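You operate a simulated robot arm through the tools that you are given. There is no shell and no other tool. Be economical: measure what you need, move in short steps, check, and stop when the job is done.

You are at the controls of a simulated robot arm. One attempt, no reset.

Task
Reset the intercom base's controls and switch its power off.
Fine: blue call off, level to 0, tone to 0, channel 1; power off last.
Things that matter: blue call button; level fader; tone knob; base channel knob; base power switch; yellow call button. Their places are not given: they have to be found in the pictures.

The check looks at the end state, three seconds after you hand in, the way a careful person would. Anything else that was tipped, shoved, dropped, spilled or broken makes it a failure.

Robot
A 7-joint arm with a two-finger parallel gripper, fixed in place. Base frame: the origin is at the foot of the arm, x ahead of it, y to its left, z up. Units: mm, degrees, N and s.
Its first joint turns from -66.0 to 66.0 degrees. Payload 2.4 kg.
The tool frame sits at the grasp point between the pads (the TCP): z along the fingers, y along the line on which they close. The tips reach 30 mm beyond it. The gripper opens to 94 mm. The fingers are 28 mm wide and 10 mm thick; the gripper's body (50 by 96 mm) begins 55 mm behind the TCP.
Orientation is that of the tool frame in the base frame, as a unit quaternion [x, y, z, w]. With the fingers straight down and closing along the base's y, the tool's x points along the base's -x, its y along +y and its z along -z.

Tools
- The arm moves only by the tool step_arm. Its argument "steps" is a list that holds one entry, the list of rows, each a list of 7 numbers: the shift along the tool's x, y, z in mm, then the turn, a rotation vector about the tool's x, y, z in rad, then the gripper command, from -1 (shut) to 1 (fully open), values between in proportion. In form: [[[x, y, z, rx, ry, rz, gripper], ...]]. A call has 1 to 10 rows; each row is the pose to reach, as a shift and turn from the pose commanded when the call began, along the tool's axes at that moment. A row lasts 0.2 s, in which the tool goes at most 50 mm and 8.6 degrees; a call with a longer step from one row to the next is refused whole, and so is a gripper value outside its range. A pose out of reach is approached as far as the arm can. The call stops where the force on the tool passes 90 N (or 10 N more than at its start, if that is more) or the arm is blocked; 0.2 s more then pass. Each finger travels about 153 mm/s and halts on what it meets, pressing with about 29 N; the grip force reading is that of the motor and also rises with nothing between the fingers. The clock runs only during rows and for 0.2 s after the last one: add rows that repeat a pose to give the fingers time. It gives the time, the measured TCP pose, the force on the tool (base axes), the opening and the grip force at its end, in the units of the frame above (readings bear some noise).
- Cameras (640 x 400 px; columns grow to the right, rows downward): "scene" is fixed at [20.6, 456.4, 1456.1]; the picture's right is [-0.90, -0.44, 0.00], its down [-0.19, 0.40, -0.90] and it looks along [0.40, -0.81, -0.44] (base axes); focal length 341 px, centre (320, 200). "wrist" rides on the gripper at [-37, 0, -58] in the tool frame; the picture's right is [0.00, -1.00, 0.00], its down [0.97, 0.00, -0.24] and it looks along [0.24, 0.00, 0.97] (tool axes); focal length 218 px, centre (320, 200).
- snapshot(camera): a new picture of that camera. It takes no simulated time.
- probe_pixels(camera, pixels): for up to 12 pixels [column, row] of the newest picture of that camera ("zoom" is the newest enlarged one), the place [x, y, z] in the base frame of the surface seen there, good to about 3 mm. It takes no simulated time.
- close_up(camera, box): a new picture of the part [left, top, right, bottom] of that camera's present view, enlarged. It takes no simulated time.
- sign_off(): hands the job in; it is judged then, once.

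Work in short steps. Measure before you move; look again where a grasp or a placing could have gone wrong, and mend it. You have 80 turns and 38 pictures in all, those below and enlarged ones among them. Open the gripper and draw the arm clear of the work before you hand the job in, unless the task says otherwise; then end with one line.

The tools are called after ">>>" as name(argument=value, ...) on one line, values as JSON. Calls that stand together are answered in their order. step_arm: Moves the arm, as the interface text tells. Its arguments: {"type":"object","properties":{"steps":{"type":"array","items":{"type":"array","items":{"type":"array","items":{"type":"number"}}}}},"required":["steps"]} The other tools are called the same way: snapshot (camera) takes a picture; probe_pixels (camera, pixels) gives the place of the surface under pixels of a picture; close_up (camera, box) takes an enlarged picture of a part of a camera's view; sign_off () hands the job in.

At the start:

```text
time: 0.0
tool_pos: [419.1, -16.9, 1183.6]
tcp_rot: [0.0, 1.0, 0.0, 0.0]
wrist_force: [0.5, -0.3, 0.2]
grip_width: 94.0
grasp_force: 0.1
```

scene: 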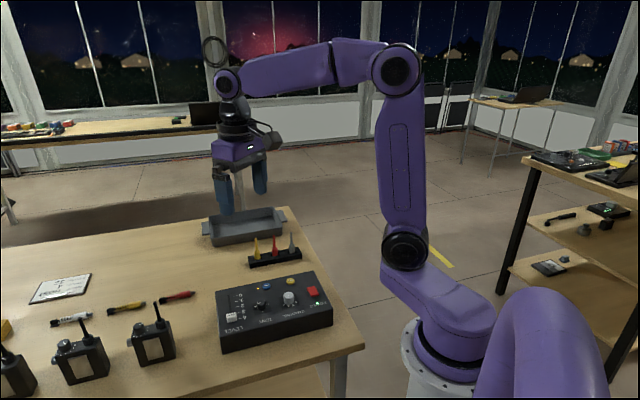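
wrist: 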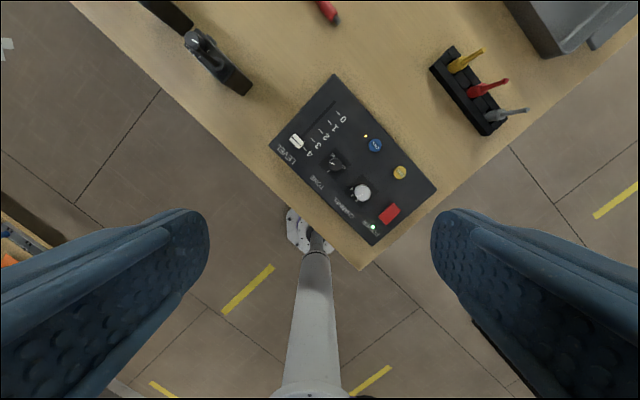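

The wrist picture shows the base panel around (350,160): fader at (297,142), knobs at (335,160) and (361,192), buttons at (376,145) and (400,172), power switch at (389,214). I take an enlarged picture of it.

>>> close_up(camera="wrist", box=[260, 70, 450, 250])

>>> close_up(camera="scene", box=[200, 225, 350, 355])

```text
2.22 times, centred on (355, 160) of wrist
```

zoom: 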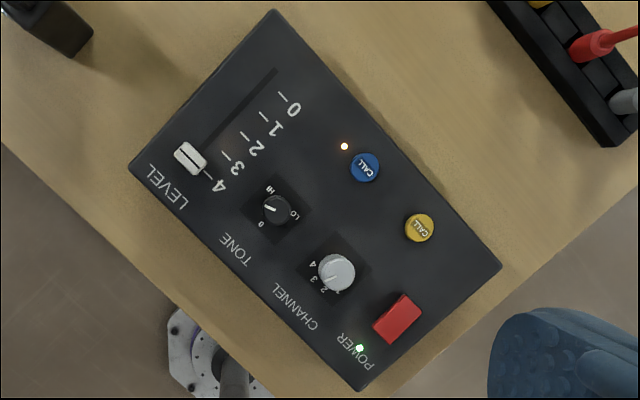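

```text
3.08 times, centred on (275, 290) of scene
```

zoom: 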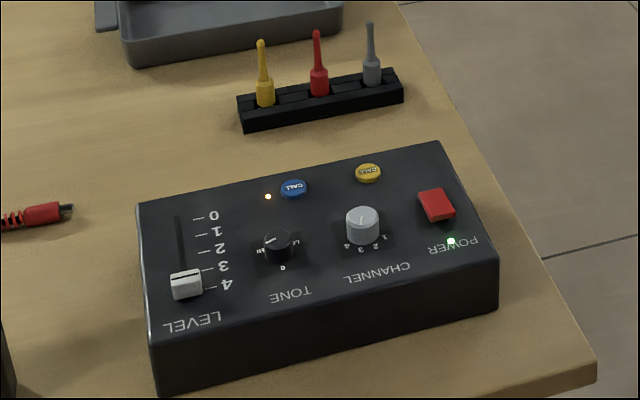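

I measure the controls, both from the wrist picture and from the enlarged scene picture.

>>> probe_pixels(camera="wrist", pixels=[[296.4, 141], [335.6, 164], [362.7, 192.4], [375.7, 145], [399.6, 172.6], [389.7, 213.6], [334, 102.5], [334.7, 77], [272, 143.3], [433, 189.7], [373, 243], [365.8, 136]])

>>> probe_pixels(camera="zoom", pixels=[[186, 277], [278, 238], [362, 218], [293, 187], [368, 171], [436, 203], [430, 195], [443, 212], [180, 220], [315, 210], [362, 240], [150, 330]])

```text
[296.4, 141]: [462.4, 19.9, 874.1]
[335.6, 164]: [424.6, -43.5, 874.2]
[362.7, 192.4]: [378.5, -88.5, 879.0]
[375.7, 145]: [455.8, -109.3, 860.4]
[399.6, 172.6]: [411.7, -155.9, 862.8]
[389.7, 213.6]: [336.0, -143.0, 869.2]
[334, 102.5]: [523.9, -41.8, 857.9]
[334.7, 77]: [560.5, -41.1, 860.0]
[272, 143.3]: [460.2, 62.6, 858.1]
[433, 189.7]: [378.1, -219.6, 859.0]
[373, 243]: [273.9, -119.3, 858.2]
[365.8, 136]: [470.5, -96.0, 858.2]
```

```text
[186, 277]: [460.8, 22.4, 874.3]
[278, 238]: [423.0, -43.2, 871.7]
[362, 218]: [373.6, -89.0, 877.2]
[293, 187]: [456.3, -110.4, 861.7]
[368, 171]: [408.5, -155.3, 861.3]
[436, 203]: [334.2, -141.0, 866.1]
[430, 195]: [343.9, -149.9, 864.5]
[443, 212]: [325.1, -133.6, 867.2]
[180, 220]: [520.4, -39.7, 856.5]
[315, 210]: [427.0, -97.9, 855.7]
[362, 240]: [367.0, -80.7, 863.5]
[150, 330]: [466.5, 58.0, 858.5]
```

The panel top is at z≈858, turned about 45°, with the fader slot along (0.70,-0.71). I go down over the panel with the tool turned 45° for a better look.

>>> step_arm(steps=[[[-1, -9, 30, 0, 0, -0.131, 1], [-2, -18, 60, 0, 0, -0.262, 1], [-3, -27, 90, 0, 0, -0.393, 1], [-4, -36, 120, 0, 0, -0.524, 1], [-5, -45, 150, 0, 0, -0.654, 1], [-6, -55, 184, 0, 0, -0.785, 1], [-6, -55, 184, 0, 0, -0.785, 1]]])

>>> close_up(camera="wrist", box=[160, 90, 480, 290])

```text
time: 1.6
tool_pos: [426.7, -70.8, 998.0]
tcp_rot: [-0.383, 0.924, 0.0, 0.001]
wrist_force: [0.1, -0.2, -0.4]
grip_width: 93.9
grasp_force: 0.0
```

```text
2.00 times, centred on (320, 190) of wrist
```

zoom: 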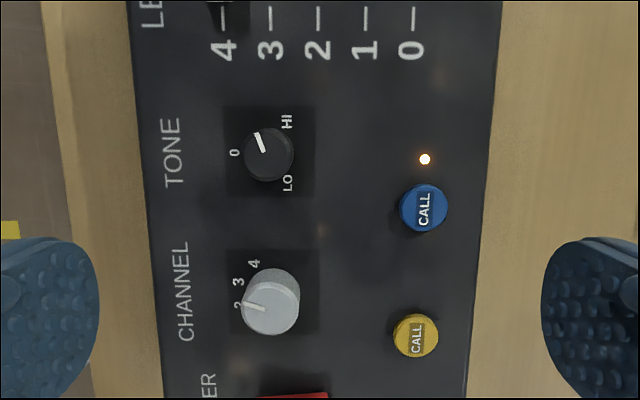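

The tone pointer at (262,142) aims between 0 and HI, and it has to turn about 70° CCW; the channel pointer at (254,306) seems to be at 2. I look closer at both and at the power switch.

>>> close_up(camera="wrist", box=[250, 200, 362, 270])

>>> snapshot(camera="wrist")

>>> close_up(camera="wrist", box=[220, 20, 412, 140])

```text
5.71 times, centred on (306, 235) of wrist
```

zoom: 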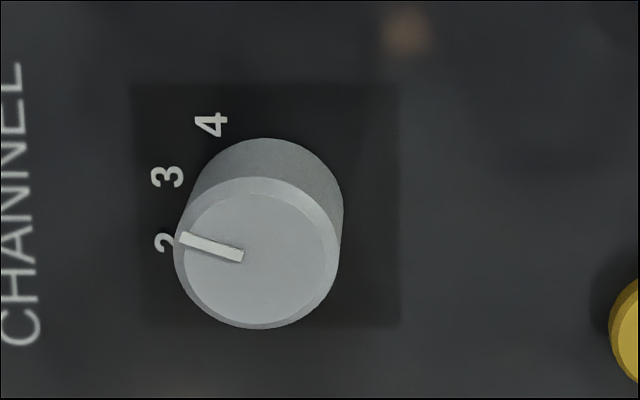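

```text
31 pictures are left
```

wrist: 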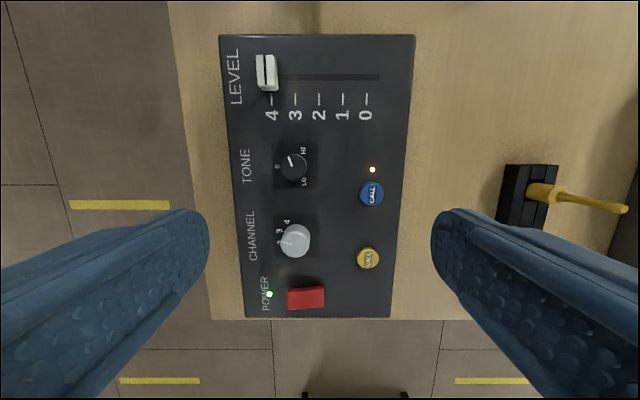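

```text
3.33 times, centred on (316, 80) of wrist
```

zoom: 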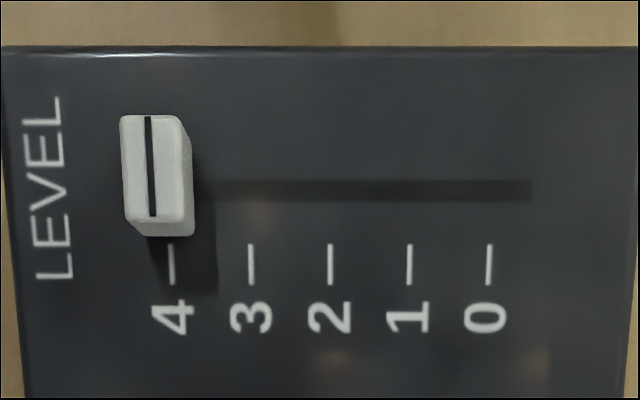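

The channel pointer direction (17° above left) matches 3, so it needs two detents CCW (about 72°). I measure the level ticks at (171,264) and (488,264), and the knob centres.

>>> probe_pixels(camera="zoom", pixels=[[171, 264], [250, 264], [329, 264], [409, 264], [488, 264], [140, 165], [155, 140], [155, 200], [185, 160], [530, 190]])

>>> probe_pixels(camera="wrist", pixels=[[294, 167], [284, 167], [303, 167], [295, 240], [284, 240], [308, 240], [372, 193], [368, 258], [305, 292], [292, 298], [320, 298], [305, 308]])

```text
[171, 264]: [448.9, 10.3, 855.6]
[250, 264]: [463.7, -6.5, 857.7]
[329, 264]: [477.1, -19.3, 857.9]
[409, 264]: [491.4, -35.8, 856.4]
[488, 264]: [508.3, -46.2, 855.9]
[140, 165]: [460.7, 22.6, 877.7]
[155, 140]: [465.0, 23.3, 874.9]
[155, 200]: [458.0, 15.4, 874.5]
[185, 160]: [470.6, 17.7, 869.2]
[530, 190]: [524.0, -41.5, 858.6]
```

```text
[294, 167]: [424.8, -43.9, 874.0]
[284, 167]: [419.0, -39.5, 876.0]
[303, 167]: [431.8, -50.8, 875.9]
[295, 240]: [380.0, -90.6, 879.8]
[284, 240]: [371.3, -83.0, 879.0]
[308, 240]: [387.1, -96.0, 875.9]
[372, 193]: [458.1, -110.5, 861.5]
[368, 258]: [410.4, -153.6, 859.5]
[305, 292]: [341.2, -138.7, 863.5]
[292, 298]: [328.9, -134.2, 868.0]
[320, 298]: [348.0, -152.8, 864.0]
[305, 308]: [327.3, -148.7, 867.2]
```

The fader is at (462,20), its top at z≈875, and its travel is about 80 mm along (0.71,-0.71). I go above it with the fingers at 40 mm, straddling it along the slot.

>>> step_arm(steps=[[[-30, 13, 10, 0, 0, 0, 0.4], [-60, 26, 25, 0, 0, 0, 0], [-89, 39, 45, 0, 0, 0, -0.15], [-89, 39, 75, 0, 0, 0, -0.15], [-89, 39, 90, 0, 0, 0, -0.15], [-89, 39, 90, 0, 0, 0, -0.15]]])

>>> snapshot(camera="wrist")

```text
time: 3.0
tool_pos: [463.0, 19.2, 909.0]
tcp_rot: [-0.382, 0.924, 0.0, -0.001]
wrist_force: [0.0, 0.4, -0.4]
grip_width: 40.2
grasp_force: 0.1
```

```text
29 pictures are left
```

wrist: 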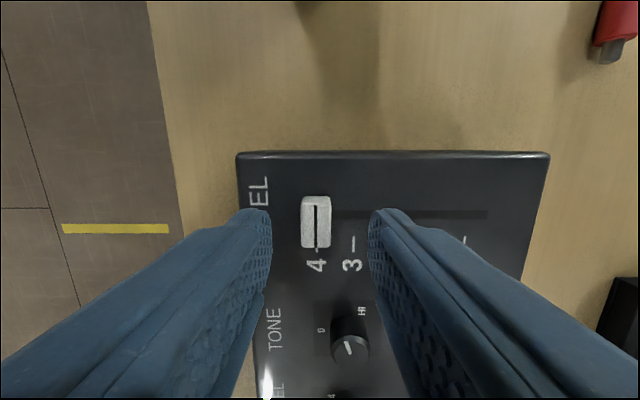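

The fader at (316,222) sits midway between the fingers. I go down to z≈892 and close on it.

>>> step_arm(steps=[[[0, 0, 10, 0, 0, 0, -0.15], [0, 0, 17, 0, 0, 0, -0.15], [0, 0, 17, 0, 0, 0, -0.6], [0, 0, 17, 0, 0, 0, -0.8], [0, 0, 17, 0, 0, 0, -0.8]]])

```text
time: 4.2
tool_pos: [460.1, 19.2, 892.3]
tcp_rot: [-0.383, 0.924, 0.0, 0.0]
wrist_force: [-0.1, 0.2, -2.8]
grip_width: 13.4
grasp_force: 44.9
```

It is gripped (13.4 mm). I drag it 79 mm along the slot, towards 0.

>>> step_arm(steps=[[[0, -9, 0, 0, 0, 0, -0.8], [0, -18, 0, 0, 0, 0, -0.8], [0, -27, 0, 0, 0, 0, -0.8], [0, -36, 0, 0, 0, 0, -0.8], [0, -45, 0, 0, 0, 0, -0.8], [0, -54, 0, 0, 0, 0, -0.8], [0, -63, 0, 0, 0, 0, -0.8], [0, -72, 0, 0, 0, 0, -0.8], [0, -79, 0, 0, 0, 0, -0.8], [0, -79, 0, 0, 0, 0, -0.8]]])

>>> snapshot(camera="wrist")

```text
time: 6.4
tool_pos: [515.2, -35.4, 891.3]
tcp_rot: [-0.383, 0.924, 0.001, -0.002]
wrist_force: [7.4, 8.0, -32.4]
grip_width: 13.7
grasp_force: 44.8
```

```text
28 pictures are left
```

wrist: 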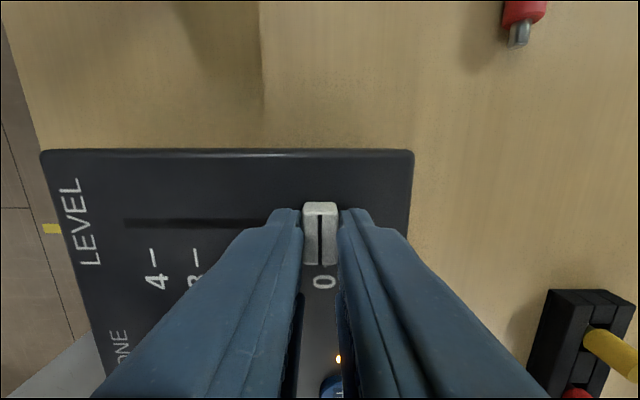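

The fader reads near 0 at (320,235). I let go, rise and check.

>>> step_arm(steps=[[[0, 0, 0, 0, 0, 0, -0.4], [0, 0, 0, 0, 0, 0, -0.3], [0, 0, -20, 0, 0, 0, -0.3], [0, 0, -60, 0, 0, 0, -0.3], [0, 0, -60, 0, 0, 0, -0.3]]])

>>> close_up(camera="wrist", box=[180, 120, 404, 260])

```text
time: 7.6
tool_pos: [513.6, -36.4, 953.0]
tcp_rot: [-0.382, 0.924, 0.0, 0.0]
wrist_force: [-0.6, -0.6, 0.8]
grip_width: 33.1
grasp_force: 0.1
```

```text
2.86 times, centred on (292, 190) of wrist
```

zoom: 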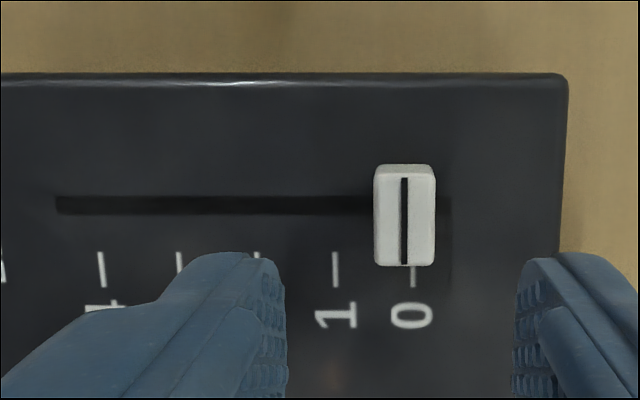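

The fader line at (403,222) is about 2.5 mm short of the 0 tick at (413,275). I grip again and push it on by some millimetres.

>>> step_arm(steps=[[[0, 0, 40, 0, 0, 0, -0.3], [0, 0, 59, 0, 0, 0, -0.3], [0, 0, 59, 0, 0, 0, -0.6], [0, 0, 59, 0, 0, 0, -0.8], [0, 0, 59, 0, 0, 0, -0.8], [0, -1.5, 59, 0, 0, 0, -0.8], [0, -3, 59, 0, 0, 0, -0.8], [0, -4.5, 59, 0, 0, 0, -0.8], [0, -4.5, 59, 0, 0, 0, -0.8]]])

>>> step_arm(steps=[[[0, 0, 0, 0, 0, 0, -0.4], [0, 0, 0, 0, 0, 0, -0.3], [0, 0, -20, 0, 0, 0, -0.3], [0, 0, -60, 0, 0, 0, -0.3], [0, 0, -60, 0, 0, 0, -0.3]]])

>>> close_up(camera="wrist", box=[180, 120, 404, 260])

```text
time: 9.6
tool_pos: [514.3, -40.2, 893.0]
tcp_rot: [-0.383, 0.924, 0.002, -0.005]
wrist_force: [-27.4, 9.2, 13.9]
grip_width: 13.6
grasp_force: 45.0
```

```text
time: 10.8
tool_pos: [518.4, -40.3, 952.9]
tcp_rot: [-0.382, 0.924, 0.0, 0.0]
wrist_force: [-0.3, 0.5, -0.3]
grip_width: 33.0
grasp_force: 0.2
```

```text
2.86 times, centred on (292, 190) of wrist
```

zoom: 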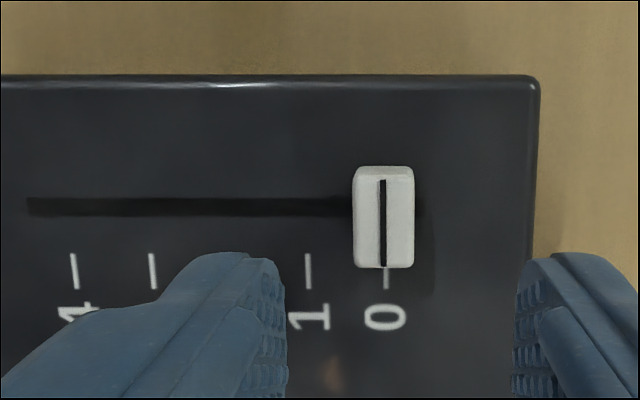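

The fader is now at 0 (line 382, tick 386, within parallax). Next the tone knob at (425,-44.7): I go above it with the tool turned back 35°, so as to have room for the turn.

>>> step_arm(steps=[[[14, 13, 0, 0, 0, 0.12, -0.15], [28, 26, 0, 0, 0, 0.24, -0.15], [42, 39, 0, 0, 0, 0.36, -0.15], [56, 52, 0, 0, 0, 0.48, -0.15], [69, 63, 10, 0, 0, 0.6, -0.15], [69, 63, 30, 0, 0, 0.6, -0.15], [69, 63, 30, 0, 0, 0.6, -0.15]]])

>>> close_up(camera="wrist", box=[200, 130, 440, 280])

```text
time: 12.4
tool_pos: [424.9, -45.3, 921.6]
tcp_rot: [-0.092, 0.996, 0.001, -0.001]
wrist_force: [0.0, -0.1, 0.9]
grip_width: 40.2
grasp_force: 0.0
```

```text
2.67 times, centred on (320, 205) of wrist
```

zoom: 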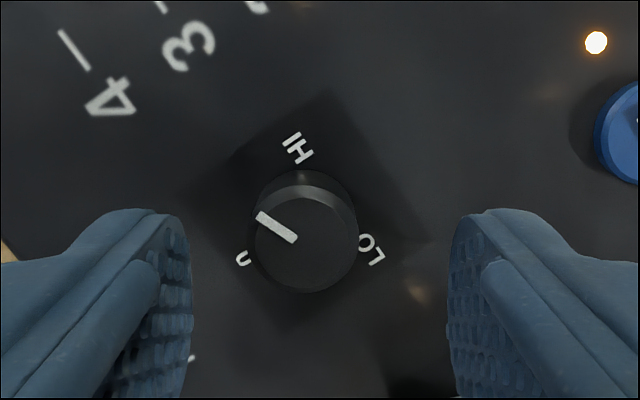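

The tone knob is at zoom (306,238), 2.5 mm to one side; its pointer must turn 71° CCW to 0. I correct, go down and grip it.

>>> step_arm(steps=[[[-1, 2.5, 0, 0, 0, 0, -0.15], [-1, 2.5, 15, 0, 0, 0, -0.15], [-1, 2.5, 29, 0, 0, 0, -0.15], [-1, 2.5, 29, 0, 0, 0, -0.5], [-1, 2.5, 29, 0, 0, 0, -0.8], [-1, 2.5, 29, 0, 0, 0, -0.8]]])

```text
time: 13.8
tool_pos: [425.8, -42.7, 895.1]
tcp_rot: [-0.092, 0.996, 0.001, 0.0]
wrist_force: [-0.4, -2.7, -6.1]
grip_width: 21.4
grasp_force: 44.9
```

It is gripped (21.4 mm). I turn it 71° CCW (negative about the tool's z).

>>> step_arm(steps=[[[0, 0, 0, 0, 0, -0.124, -0.8], [0, 0, 0, 0, 0, -0.248, -0.8], [0, 0, 0, 0, 0, -0.372, -0.8], [0, 0, 0, 0, 0, -0.496, -0.8], [0, 0, 0, 0, 0, -0.62, -0.8], [0, 0, 0, 0, 0, -0.744, -0.8], [0, 0, 0, 0, 0, -0.868, -0.8], [0, 0, 0, 0, 0, -0.992, -0.8], [0, 0, 0, 0, 0, -1.116, -0.8], [0, 0, 0, 0, 0, -1.239, -0.8]]])

>>> step_arm(steps=[[[0, 0, 0, 0, 0, 0, -0.5], [0, 0, 0, 0, 0, 0, -0.15], [0, 0, -20, 0, 0, 0, -0.15], [0, 0, -40, 0, 0, 0, -0.15], [0, 0, -40, 0, 0, 0, -0.15]]])

>>> close_up(camera="wrist", box=[200, 130, 440, 280])

```text
time: 16.0
tool_pos: [424.3, -41.1, 893.8]
tcp_rot: [-0.655, 0.756, 0.001, -0.001]
wrist_force: [-13.9, 2.7, -2.7]
grip_width: 21.4
grasp_force: 45.3
```

```text
time: 17.2
tool_pos: [428.5, -41.0, 934.2]
tcp_rot: [-0.654, 0.757, 0.0, 0.0]
wrist_force: [0.2, -0.3, -0.4]
grip_width: 40.0
grasp_force: 0.1
```

```text
2.67 times, centred on (320, 205) of wrist
```

zoom: 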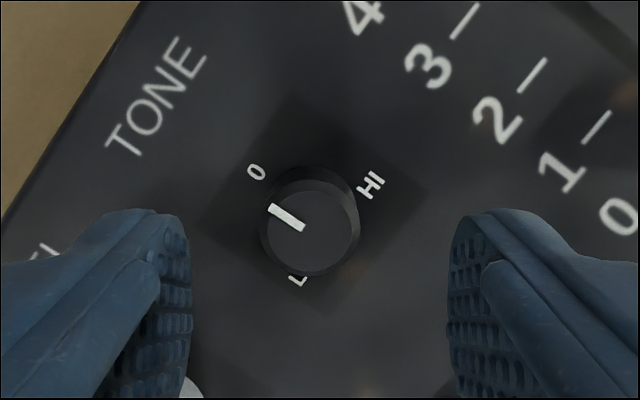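

The tone pointer (32.5° above left) lines up with the square round it (about 33°), so it is at 0. I check in the scene that the base has not shifted.

>>> close_up(camera="scene", box=[200, 225, 350, 355])

```text
3.08 times, centred on (275, 290) of scene
```

zoom: 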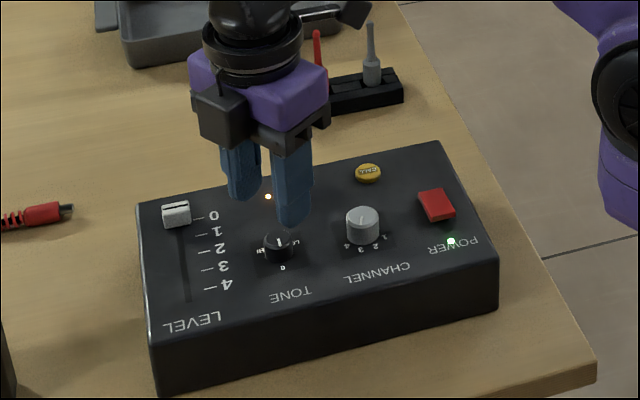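

The base stands where it was. Next the channel knob at (379,-89.5): I go above it and unwind the wrist by 72° on the way.

>>> step_arm(steps=[[[5.5, 4.2, -5, 0, 0, 0.125, 0.06], [11, 8.4, -5, 0, 0, 0.25, 0.06], [16.5, 12.5, -5, 0, 0, 0.375, 0.06], [22, 16.7, -5, 0, 0, 0.5, 0.06], [27.5, 20.9, -5, 0, 0, 0.625, 0.06], [33, 25.1, -5, 0, 0, 0.75, 0.06], [38.5, 29.3, -5, 0, 0, 0.875, 0.06], [44, 33.4, -5, 0, 0, 1.0, 0.06], [49.5, 37.6, -5, 0, 0, 1.125, 0.06], [55.1, 41.8, 0, 0, 0, 1.25, 0.06]]])

>>> close_up(camera="wrist", box=[200, 130, 440, 280])

```text
time: 19.4
tool_pos: [376.7, -89.7, 935.7]
tcp_rot: [-0.086, 0.996, 0.001, -0.001]
wrist_force: [0.1, 0.6, -0.6]
grip_width: 49.8
grasp_force: 0.0
```

```text
2.67 times, centred on (320, 205) of wrist
```

zoom: 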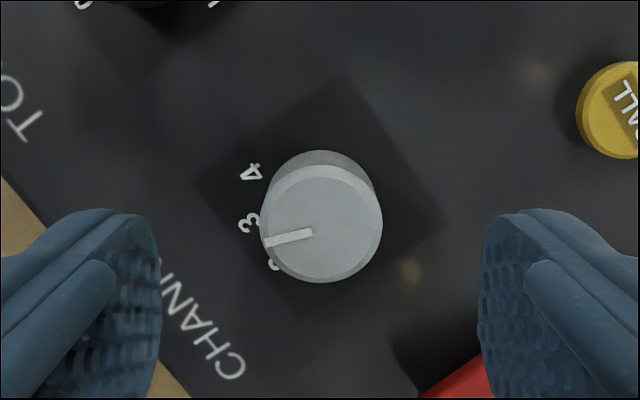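

The knob is centred at zoom (322,223), and its pointer at 3. I go down and grip it.

>>> step_arm(steps=[[[-1, 0, 15, 0, 0, 0, 0.06], [-1, 0, 30, 0, 0, 0, 0.06], [-1, 0, 41, 0, 0, 0, 0.06], [-1, 0, 41, 0, 0, 0, -0.4], [-1, 0, 41, 0, 0, 0, -0.7], [-1, 0, 41, 0, 0, 0, -0.7]]])

>>> step_arm(steps=[[[0, 0, 0, 0, 0, -0.126, -0.7], [0, 0, 0, 0, 0, -0.252, -0.7], [0, 0, 0, 0, 0, -0.378, -0.7], [0, 0, 0, 0, 0, -0.504, -0.7], [0, 0, 0, 0, 0, -0.63, -0.7], [0, 0, 0, 0, 0, -0.756, -0.7], [0, 0, 0, 0, 0, -0.882, -0.7], [0, 0, 0, 0, 0, -1.008, -0.7], [0, 0, 0, 0, 0, -1.134, -0.7], [0, 0, 0, 0, 0, -1.257, -0.7]]])

>>> step_arm(steps=[[[0, 0, 0, 0, 0, 0, -0.3], [0, 0, 0, 0, 0, 0, 0.06], [0, 0, -20, 0, 0, 0, 0.06], [0, 0, -60, 0, 0, 0, 0.06], [0, 0, -60, 0, 0, 0, 0.06]]])

>>> close_up(camera="wrist", box=[200, 130, 440, 280])

```text
time: 20.8
tool_pos: [377.5, -90.5, 892.9]
tcp_rot: [-0.087, 0.996, 0.0, 0.001]
wrist_force: [0.8, -6.6, -8.4]
grip_width: 25.5
grasp_force: 45.3
```

```text
time: 23.0
tool_pos: [376.0, -88.3, 894.6]
tcp_rot: [-0.657, 0.754, 0.0, 0.0]
wrist_force: [-3.3, 1.2, -19.9]
grip_width: 25.5
grasp_force: 44.4
```

```text
time: 24.2
tool_pos: [376.2, -88.7, 953.4]
tcp_rot: [-0.656, 0.755, -0.001, 0.0]
wrist_force: [-0.2, 0.1, -0.3]
grip_width: 49.9
grasp_force: 0.0
```

```text
2.67 times, centred on (320, 205) of wrist
```

zoom: 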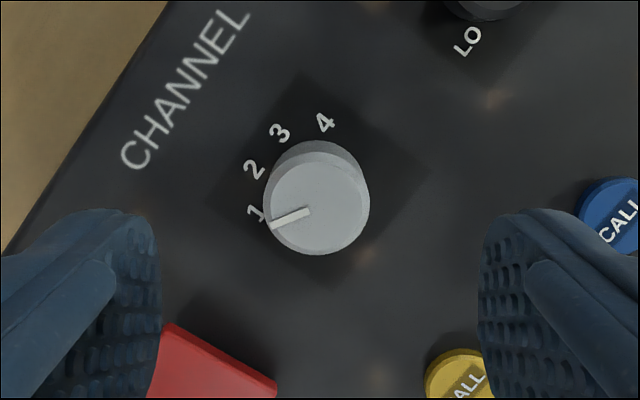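

The channel pointer at (289,218) aims at 1. Next the blue button at (457,-110): I shut the fingers and go to some 18 mm above it, back at 45°.

>>> step_arm(steps=[[[2, -16, 0, 0, 0, 0.128, -0.5], [4, -33, 0, 0, 0, 0.256, -1], [6, -50, 0, 0, 0, 0.384, -1], [8, -66, 0, 0, 0, 0.512, -1], [9.9, -83, 0, 0, 0, 0.64, -1], [9.9, -83, 20, 0, 0, 0.64, -1], [9.9, -83, 43, 0, 0, 0.64, -1], [9.9, -83, 43, 0, 0, 0.64, -1]]])

>>> snapshot(camera="wrist")

```text
time: 26.0
tool_pos: [455.1, -110.4, 909.2]
tcp_rot: [-0.385, 0.923, 0.0, 0.001]
wrist_force: [-0.3, -0.5, -0.4]
grip_width: 0.0
grasp_force: 29.2
```

```text
20 pictures are left
```

wrist: 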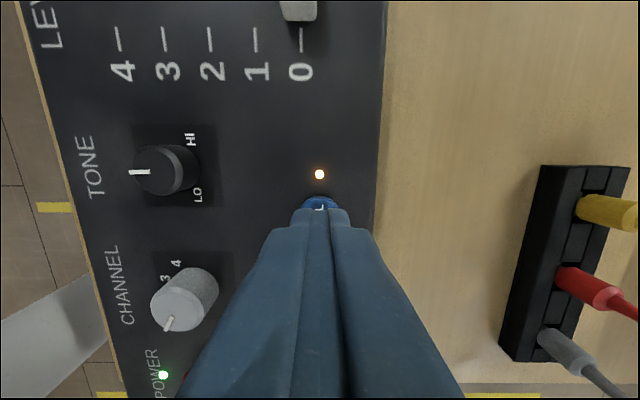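

The LED at (320,174) is lit and the fingertips stand over the blue button; tone clearly points at 0. I press down slowly and draw back.

>>> step_arm(steps=[[[0, 0, 10, 0, 0, 0, -1], [0, 0, 15, 0, 0, 0, -1], [0, 0, 16.5, 0, 0, 0, -1], [0, 0, 18, 0, 0, 0, -1], [0, 0, 19.5, 0, 0, 0, -1]]])

>>> snapshot(camera="wrist")

```text
time: 27.2
tool_pos: [458.2, -111.2, 891.6]
tcp_rot: [-0.385, 0.923, 0.0, 0.0]
wrist_force: [-0.8, 0.2, 1.3]
grip_width: 0.0
grasp_force: 29.2
```

```text
19 pictures are left
```

wrist: 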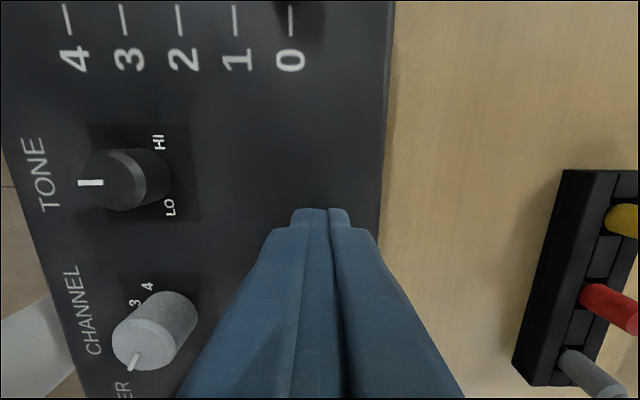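

The LED's glow is gone or hidden, with little force felt. I rise straight up and look.

>>> step_arm(steps=[[[0, 0, -10, 0, 0, 0, -1], [0, 0, -50, 0, 0, 0, -1], [0, 0, -50, 0, 0, 0, -1]]])

>>> snapshot(camera="wrist")

```text
time: 28.0
tool_pos: [458.6, -113.2, 940.2]
tcp_rot: [-0.385, 0.923, 0.0, 0.0]
wrist_force: [0.0, 0.5, 0.0]
grip_width: 0.0
grasp_force: 28.8
```

```text
18 pictures are left
```

wrist: 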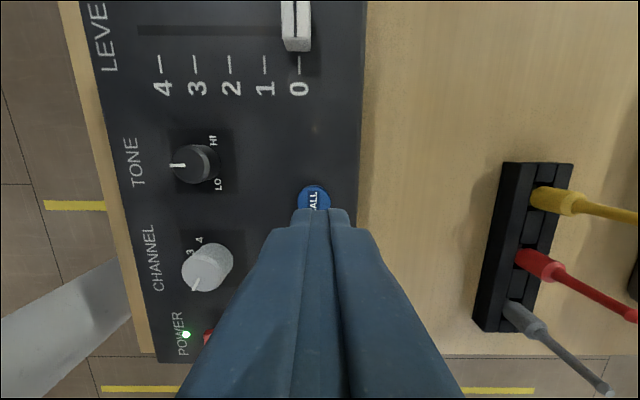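

The blue LED is out. I move aside, to about (315,-165,980), to check the channel and see the rocker before switching off.

>>> step_arm(steps=[[[35, 16, -20, 0, 0, 0, -1], [70, 32, -40, 0, 0, 0, -1], [105, 49, -40, 0, 0, 0, -1], [138, 65, -40, 0, 0, 0, -1], [138, 65, -40, 0, 0, 0, -1]]])

>>> snapshot(camera="wrist")

>>> close_up(camera="wrist", box=[272, 120, 384, 190])

>>> close_up(camera="scene", box=[265, 275, 329, 315])

```text
time: 29.2
tool_pos: [314.5, -166.1, 980.9]
tcp_rot: [-0.385, 0.923, 0.0, 0.0]
wrist_force: [-0.3, -0.2, 0.0]
grip_width: 0.0
grasp_force: 28.8
```

```text
17 pictures are left
```

wrist: 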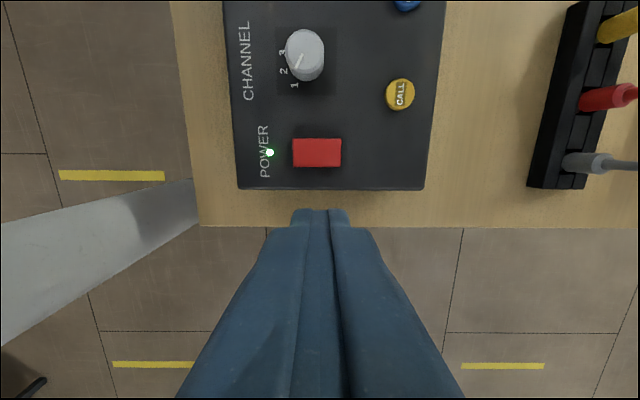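

```text
5.71 times, centred on (328, 155) of wrist
```

zoom: 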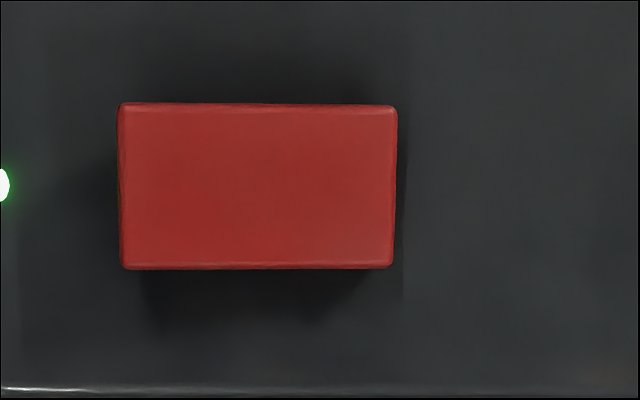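

```text
10.00 times, centred on (297, 295) of scene
```

zoom: 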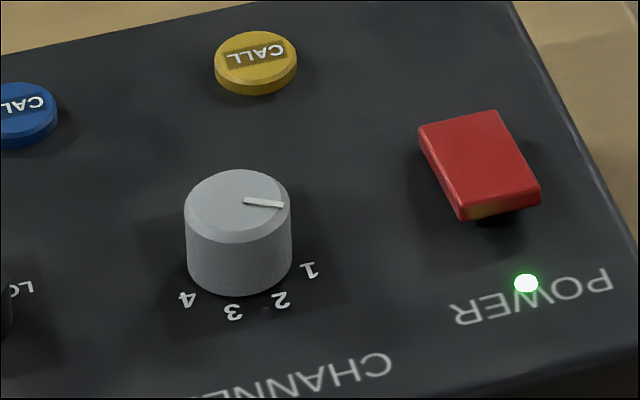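

The channel pointer (52° below left) matches 1. The red rocker is raised on its POWER-label side, so that end has to be pressed; I measure it.

>>> probe_pixels(camera="zoom", pixels=[[465, 200], [525, 188], [495, 190], [480, 165], [430, 135], [490, 118], [462, 130], [490, 212]])

>>> probe_pixels(camera="wrist", pixels=[[297, 152], [303, 152], [317, 152], [330, 152], [338, 152]])

```text
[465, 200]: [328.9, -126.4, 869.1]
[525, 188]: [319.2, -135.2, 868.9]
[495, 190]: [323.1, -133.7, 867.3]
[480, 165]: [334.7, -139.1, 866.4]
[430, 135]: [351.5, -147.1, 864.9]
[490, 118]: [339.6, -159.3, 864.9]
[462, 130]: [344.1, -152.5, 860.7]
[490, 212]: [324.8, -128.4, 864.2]
```

```text
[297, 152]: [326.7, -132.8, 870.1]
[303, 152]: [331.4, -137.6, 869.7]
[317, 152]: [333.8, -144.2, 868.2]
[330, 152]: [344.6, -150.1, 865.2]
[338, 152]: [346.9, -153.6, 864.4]
```

The raised end is at about (325,-132, 869). I go above it with shut fingers, then press it to z≈861 in small steps.

>>> step_arm(steps=[[[-31.5, 16, 0, 0, 0, 0, -1], [-31.5, 16, 35, 0, 0, 0, -1], [-31.5, 16, 71, 0, 0, 0, -1], [-31.5, 16, 78, 0, 0, 0, -1], [-31.5, 16, 81, 0, 0, 0, -1], [-31.5, 16, 84, 0, 0, 0, -1], [-31.5, 16, 86.5, 0, 0, 0, -1], [-31.5, 16, 88.5, 0, 0, 0, -1]]])

>>> step_arm(steps=[[[0, 0, -20, 0, 0, 0, -1], [0, 0, -60, 0, 0, 0, -1], [40, 0, -90, 0, 0, 0, -1], [40, 0, -90, 0, 0, 0, -1]]])

>>> snapshot(camera="wrist")

>>> close_up(camera="scene", box=[200, 235, 344, 325])

```text
time: 31.1
tool_pos: [325.5, -129.4, 896.2]
tcp_rot: [-0.384, 0.923, -0.001, 0.001]
wrist_force: [-6.3, 2.8, 35.5]
grip_width: 0.0
grasp_force: 28.9
stopped in row 8: the force on the tool passed its limit (the readings are from after the stop); the commanded pose is now the measured one
```

```text
time: 32.1
tool_pos: [298.8, -160.0, 987.9]
tcp_rot: [-0.386, 0.923, -0.001, 0.002]
wrist_force: [0.0, -1.3, 0.7]
grip_width: 0.4
grasp_force: 29.0
```

```text
14 pictures are left
```

wrist: 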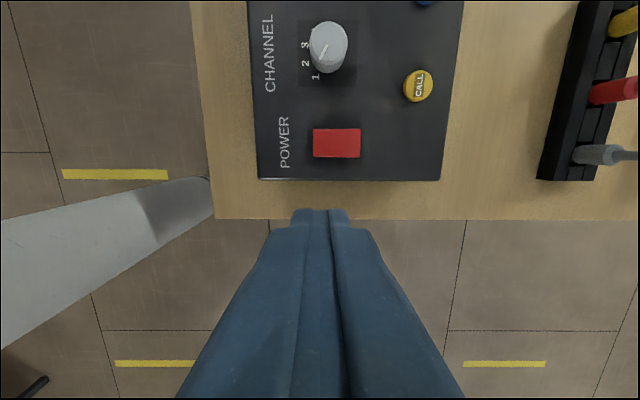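

```text
4.44 times, centred on (272, 280) of scene
```

zoom: 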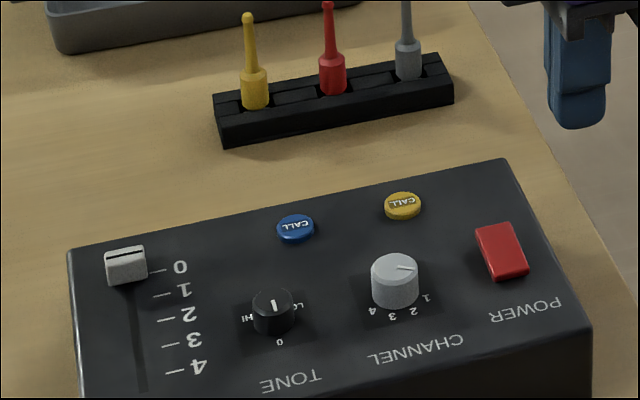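

The power LED is out, the rocker has flipped, and fader, tone and channel read 0, 0 and 1. I open the gripper and draw the arm up and clear.

>>> step_arm(steps=[[[0, 0, -40, 0, 0, 0, 0], [-20, 0, -80, 0, 0, 0, 1], [-40, 0, -120, 0, 0, 0, 1], [-40, 0, -150, 0, 0, 0, 1], [-40, 0, -150, 0, 0, 0, 1]]])

>>> snapshot(camera="wrist")

```text
time: 33.3
tool_pos: [323.4, -129.5, 1140.0]
tcp_rot: [-0.385, 0.923, -0.001, 0.001]
wrist_force: [-0.2, -0.3, -0.6]
grip_width: 94.2
grasp_force: 0.2
```

```text
12 pictures are left
```

wrist: 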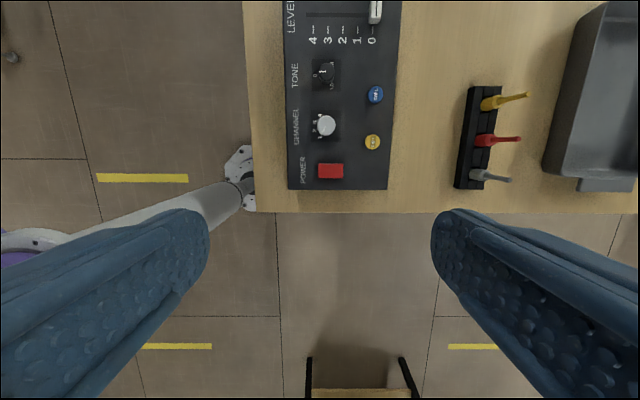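

All controls are reset, both LEDs are out, nothing else was moved, and the arm is clear, so I hand in.

>>> sign_off()

```text
The job is handed in.
```

The intercom base is reset and handed in: blue call off, level at 0, tone at 0, channel 1, and power switched off last.
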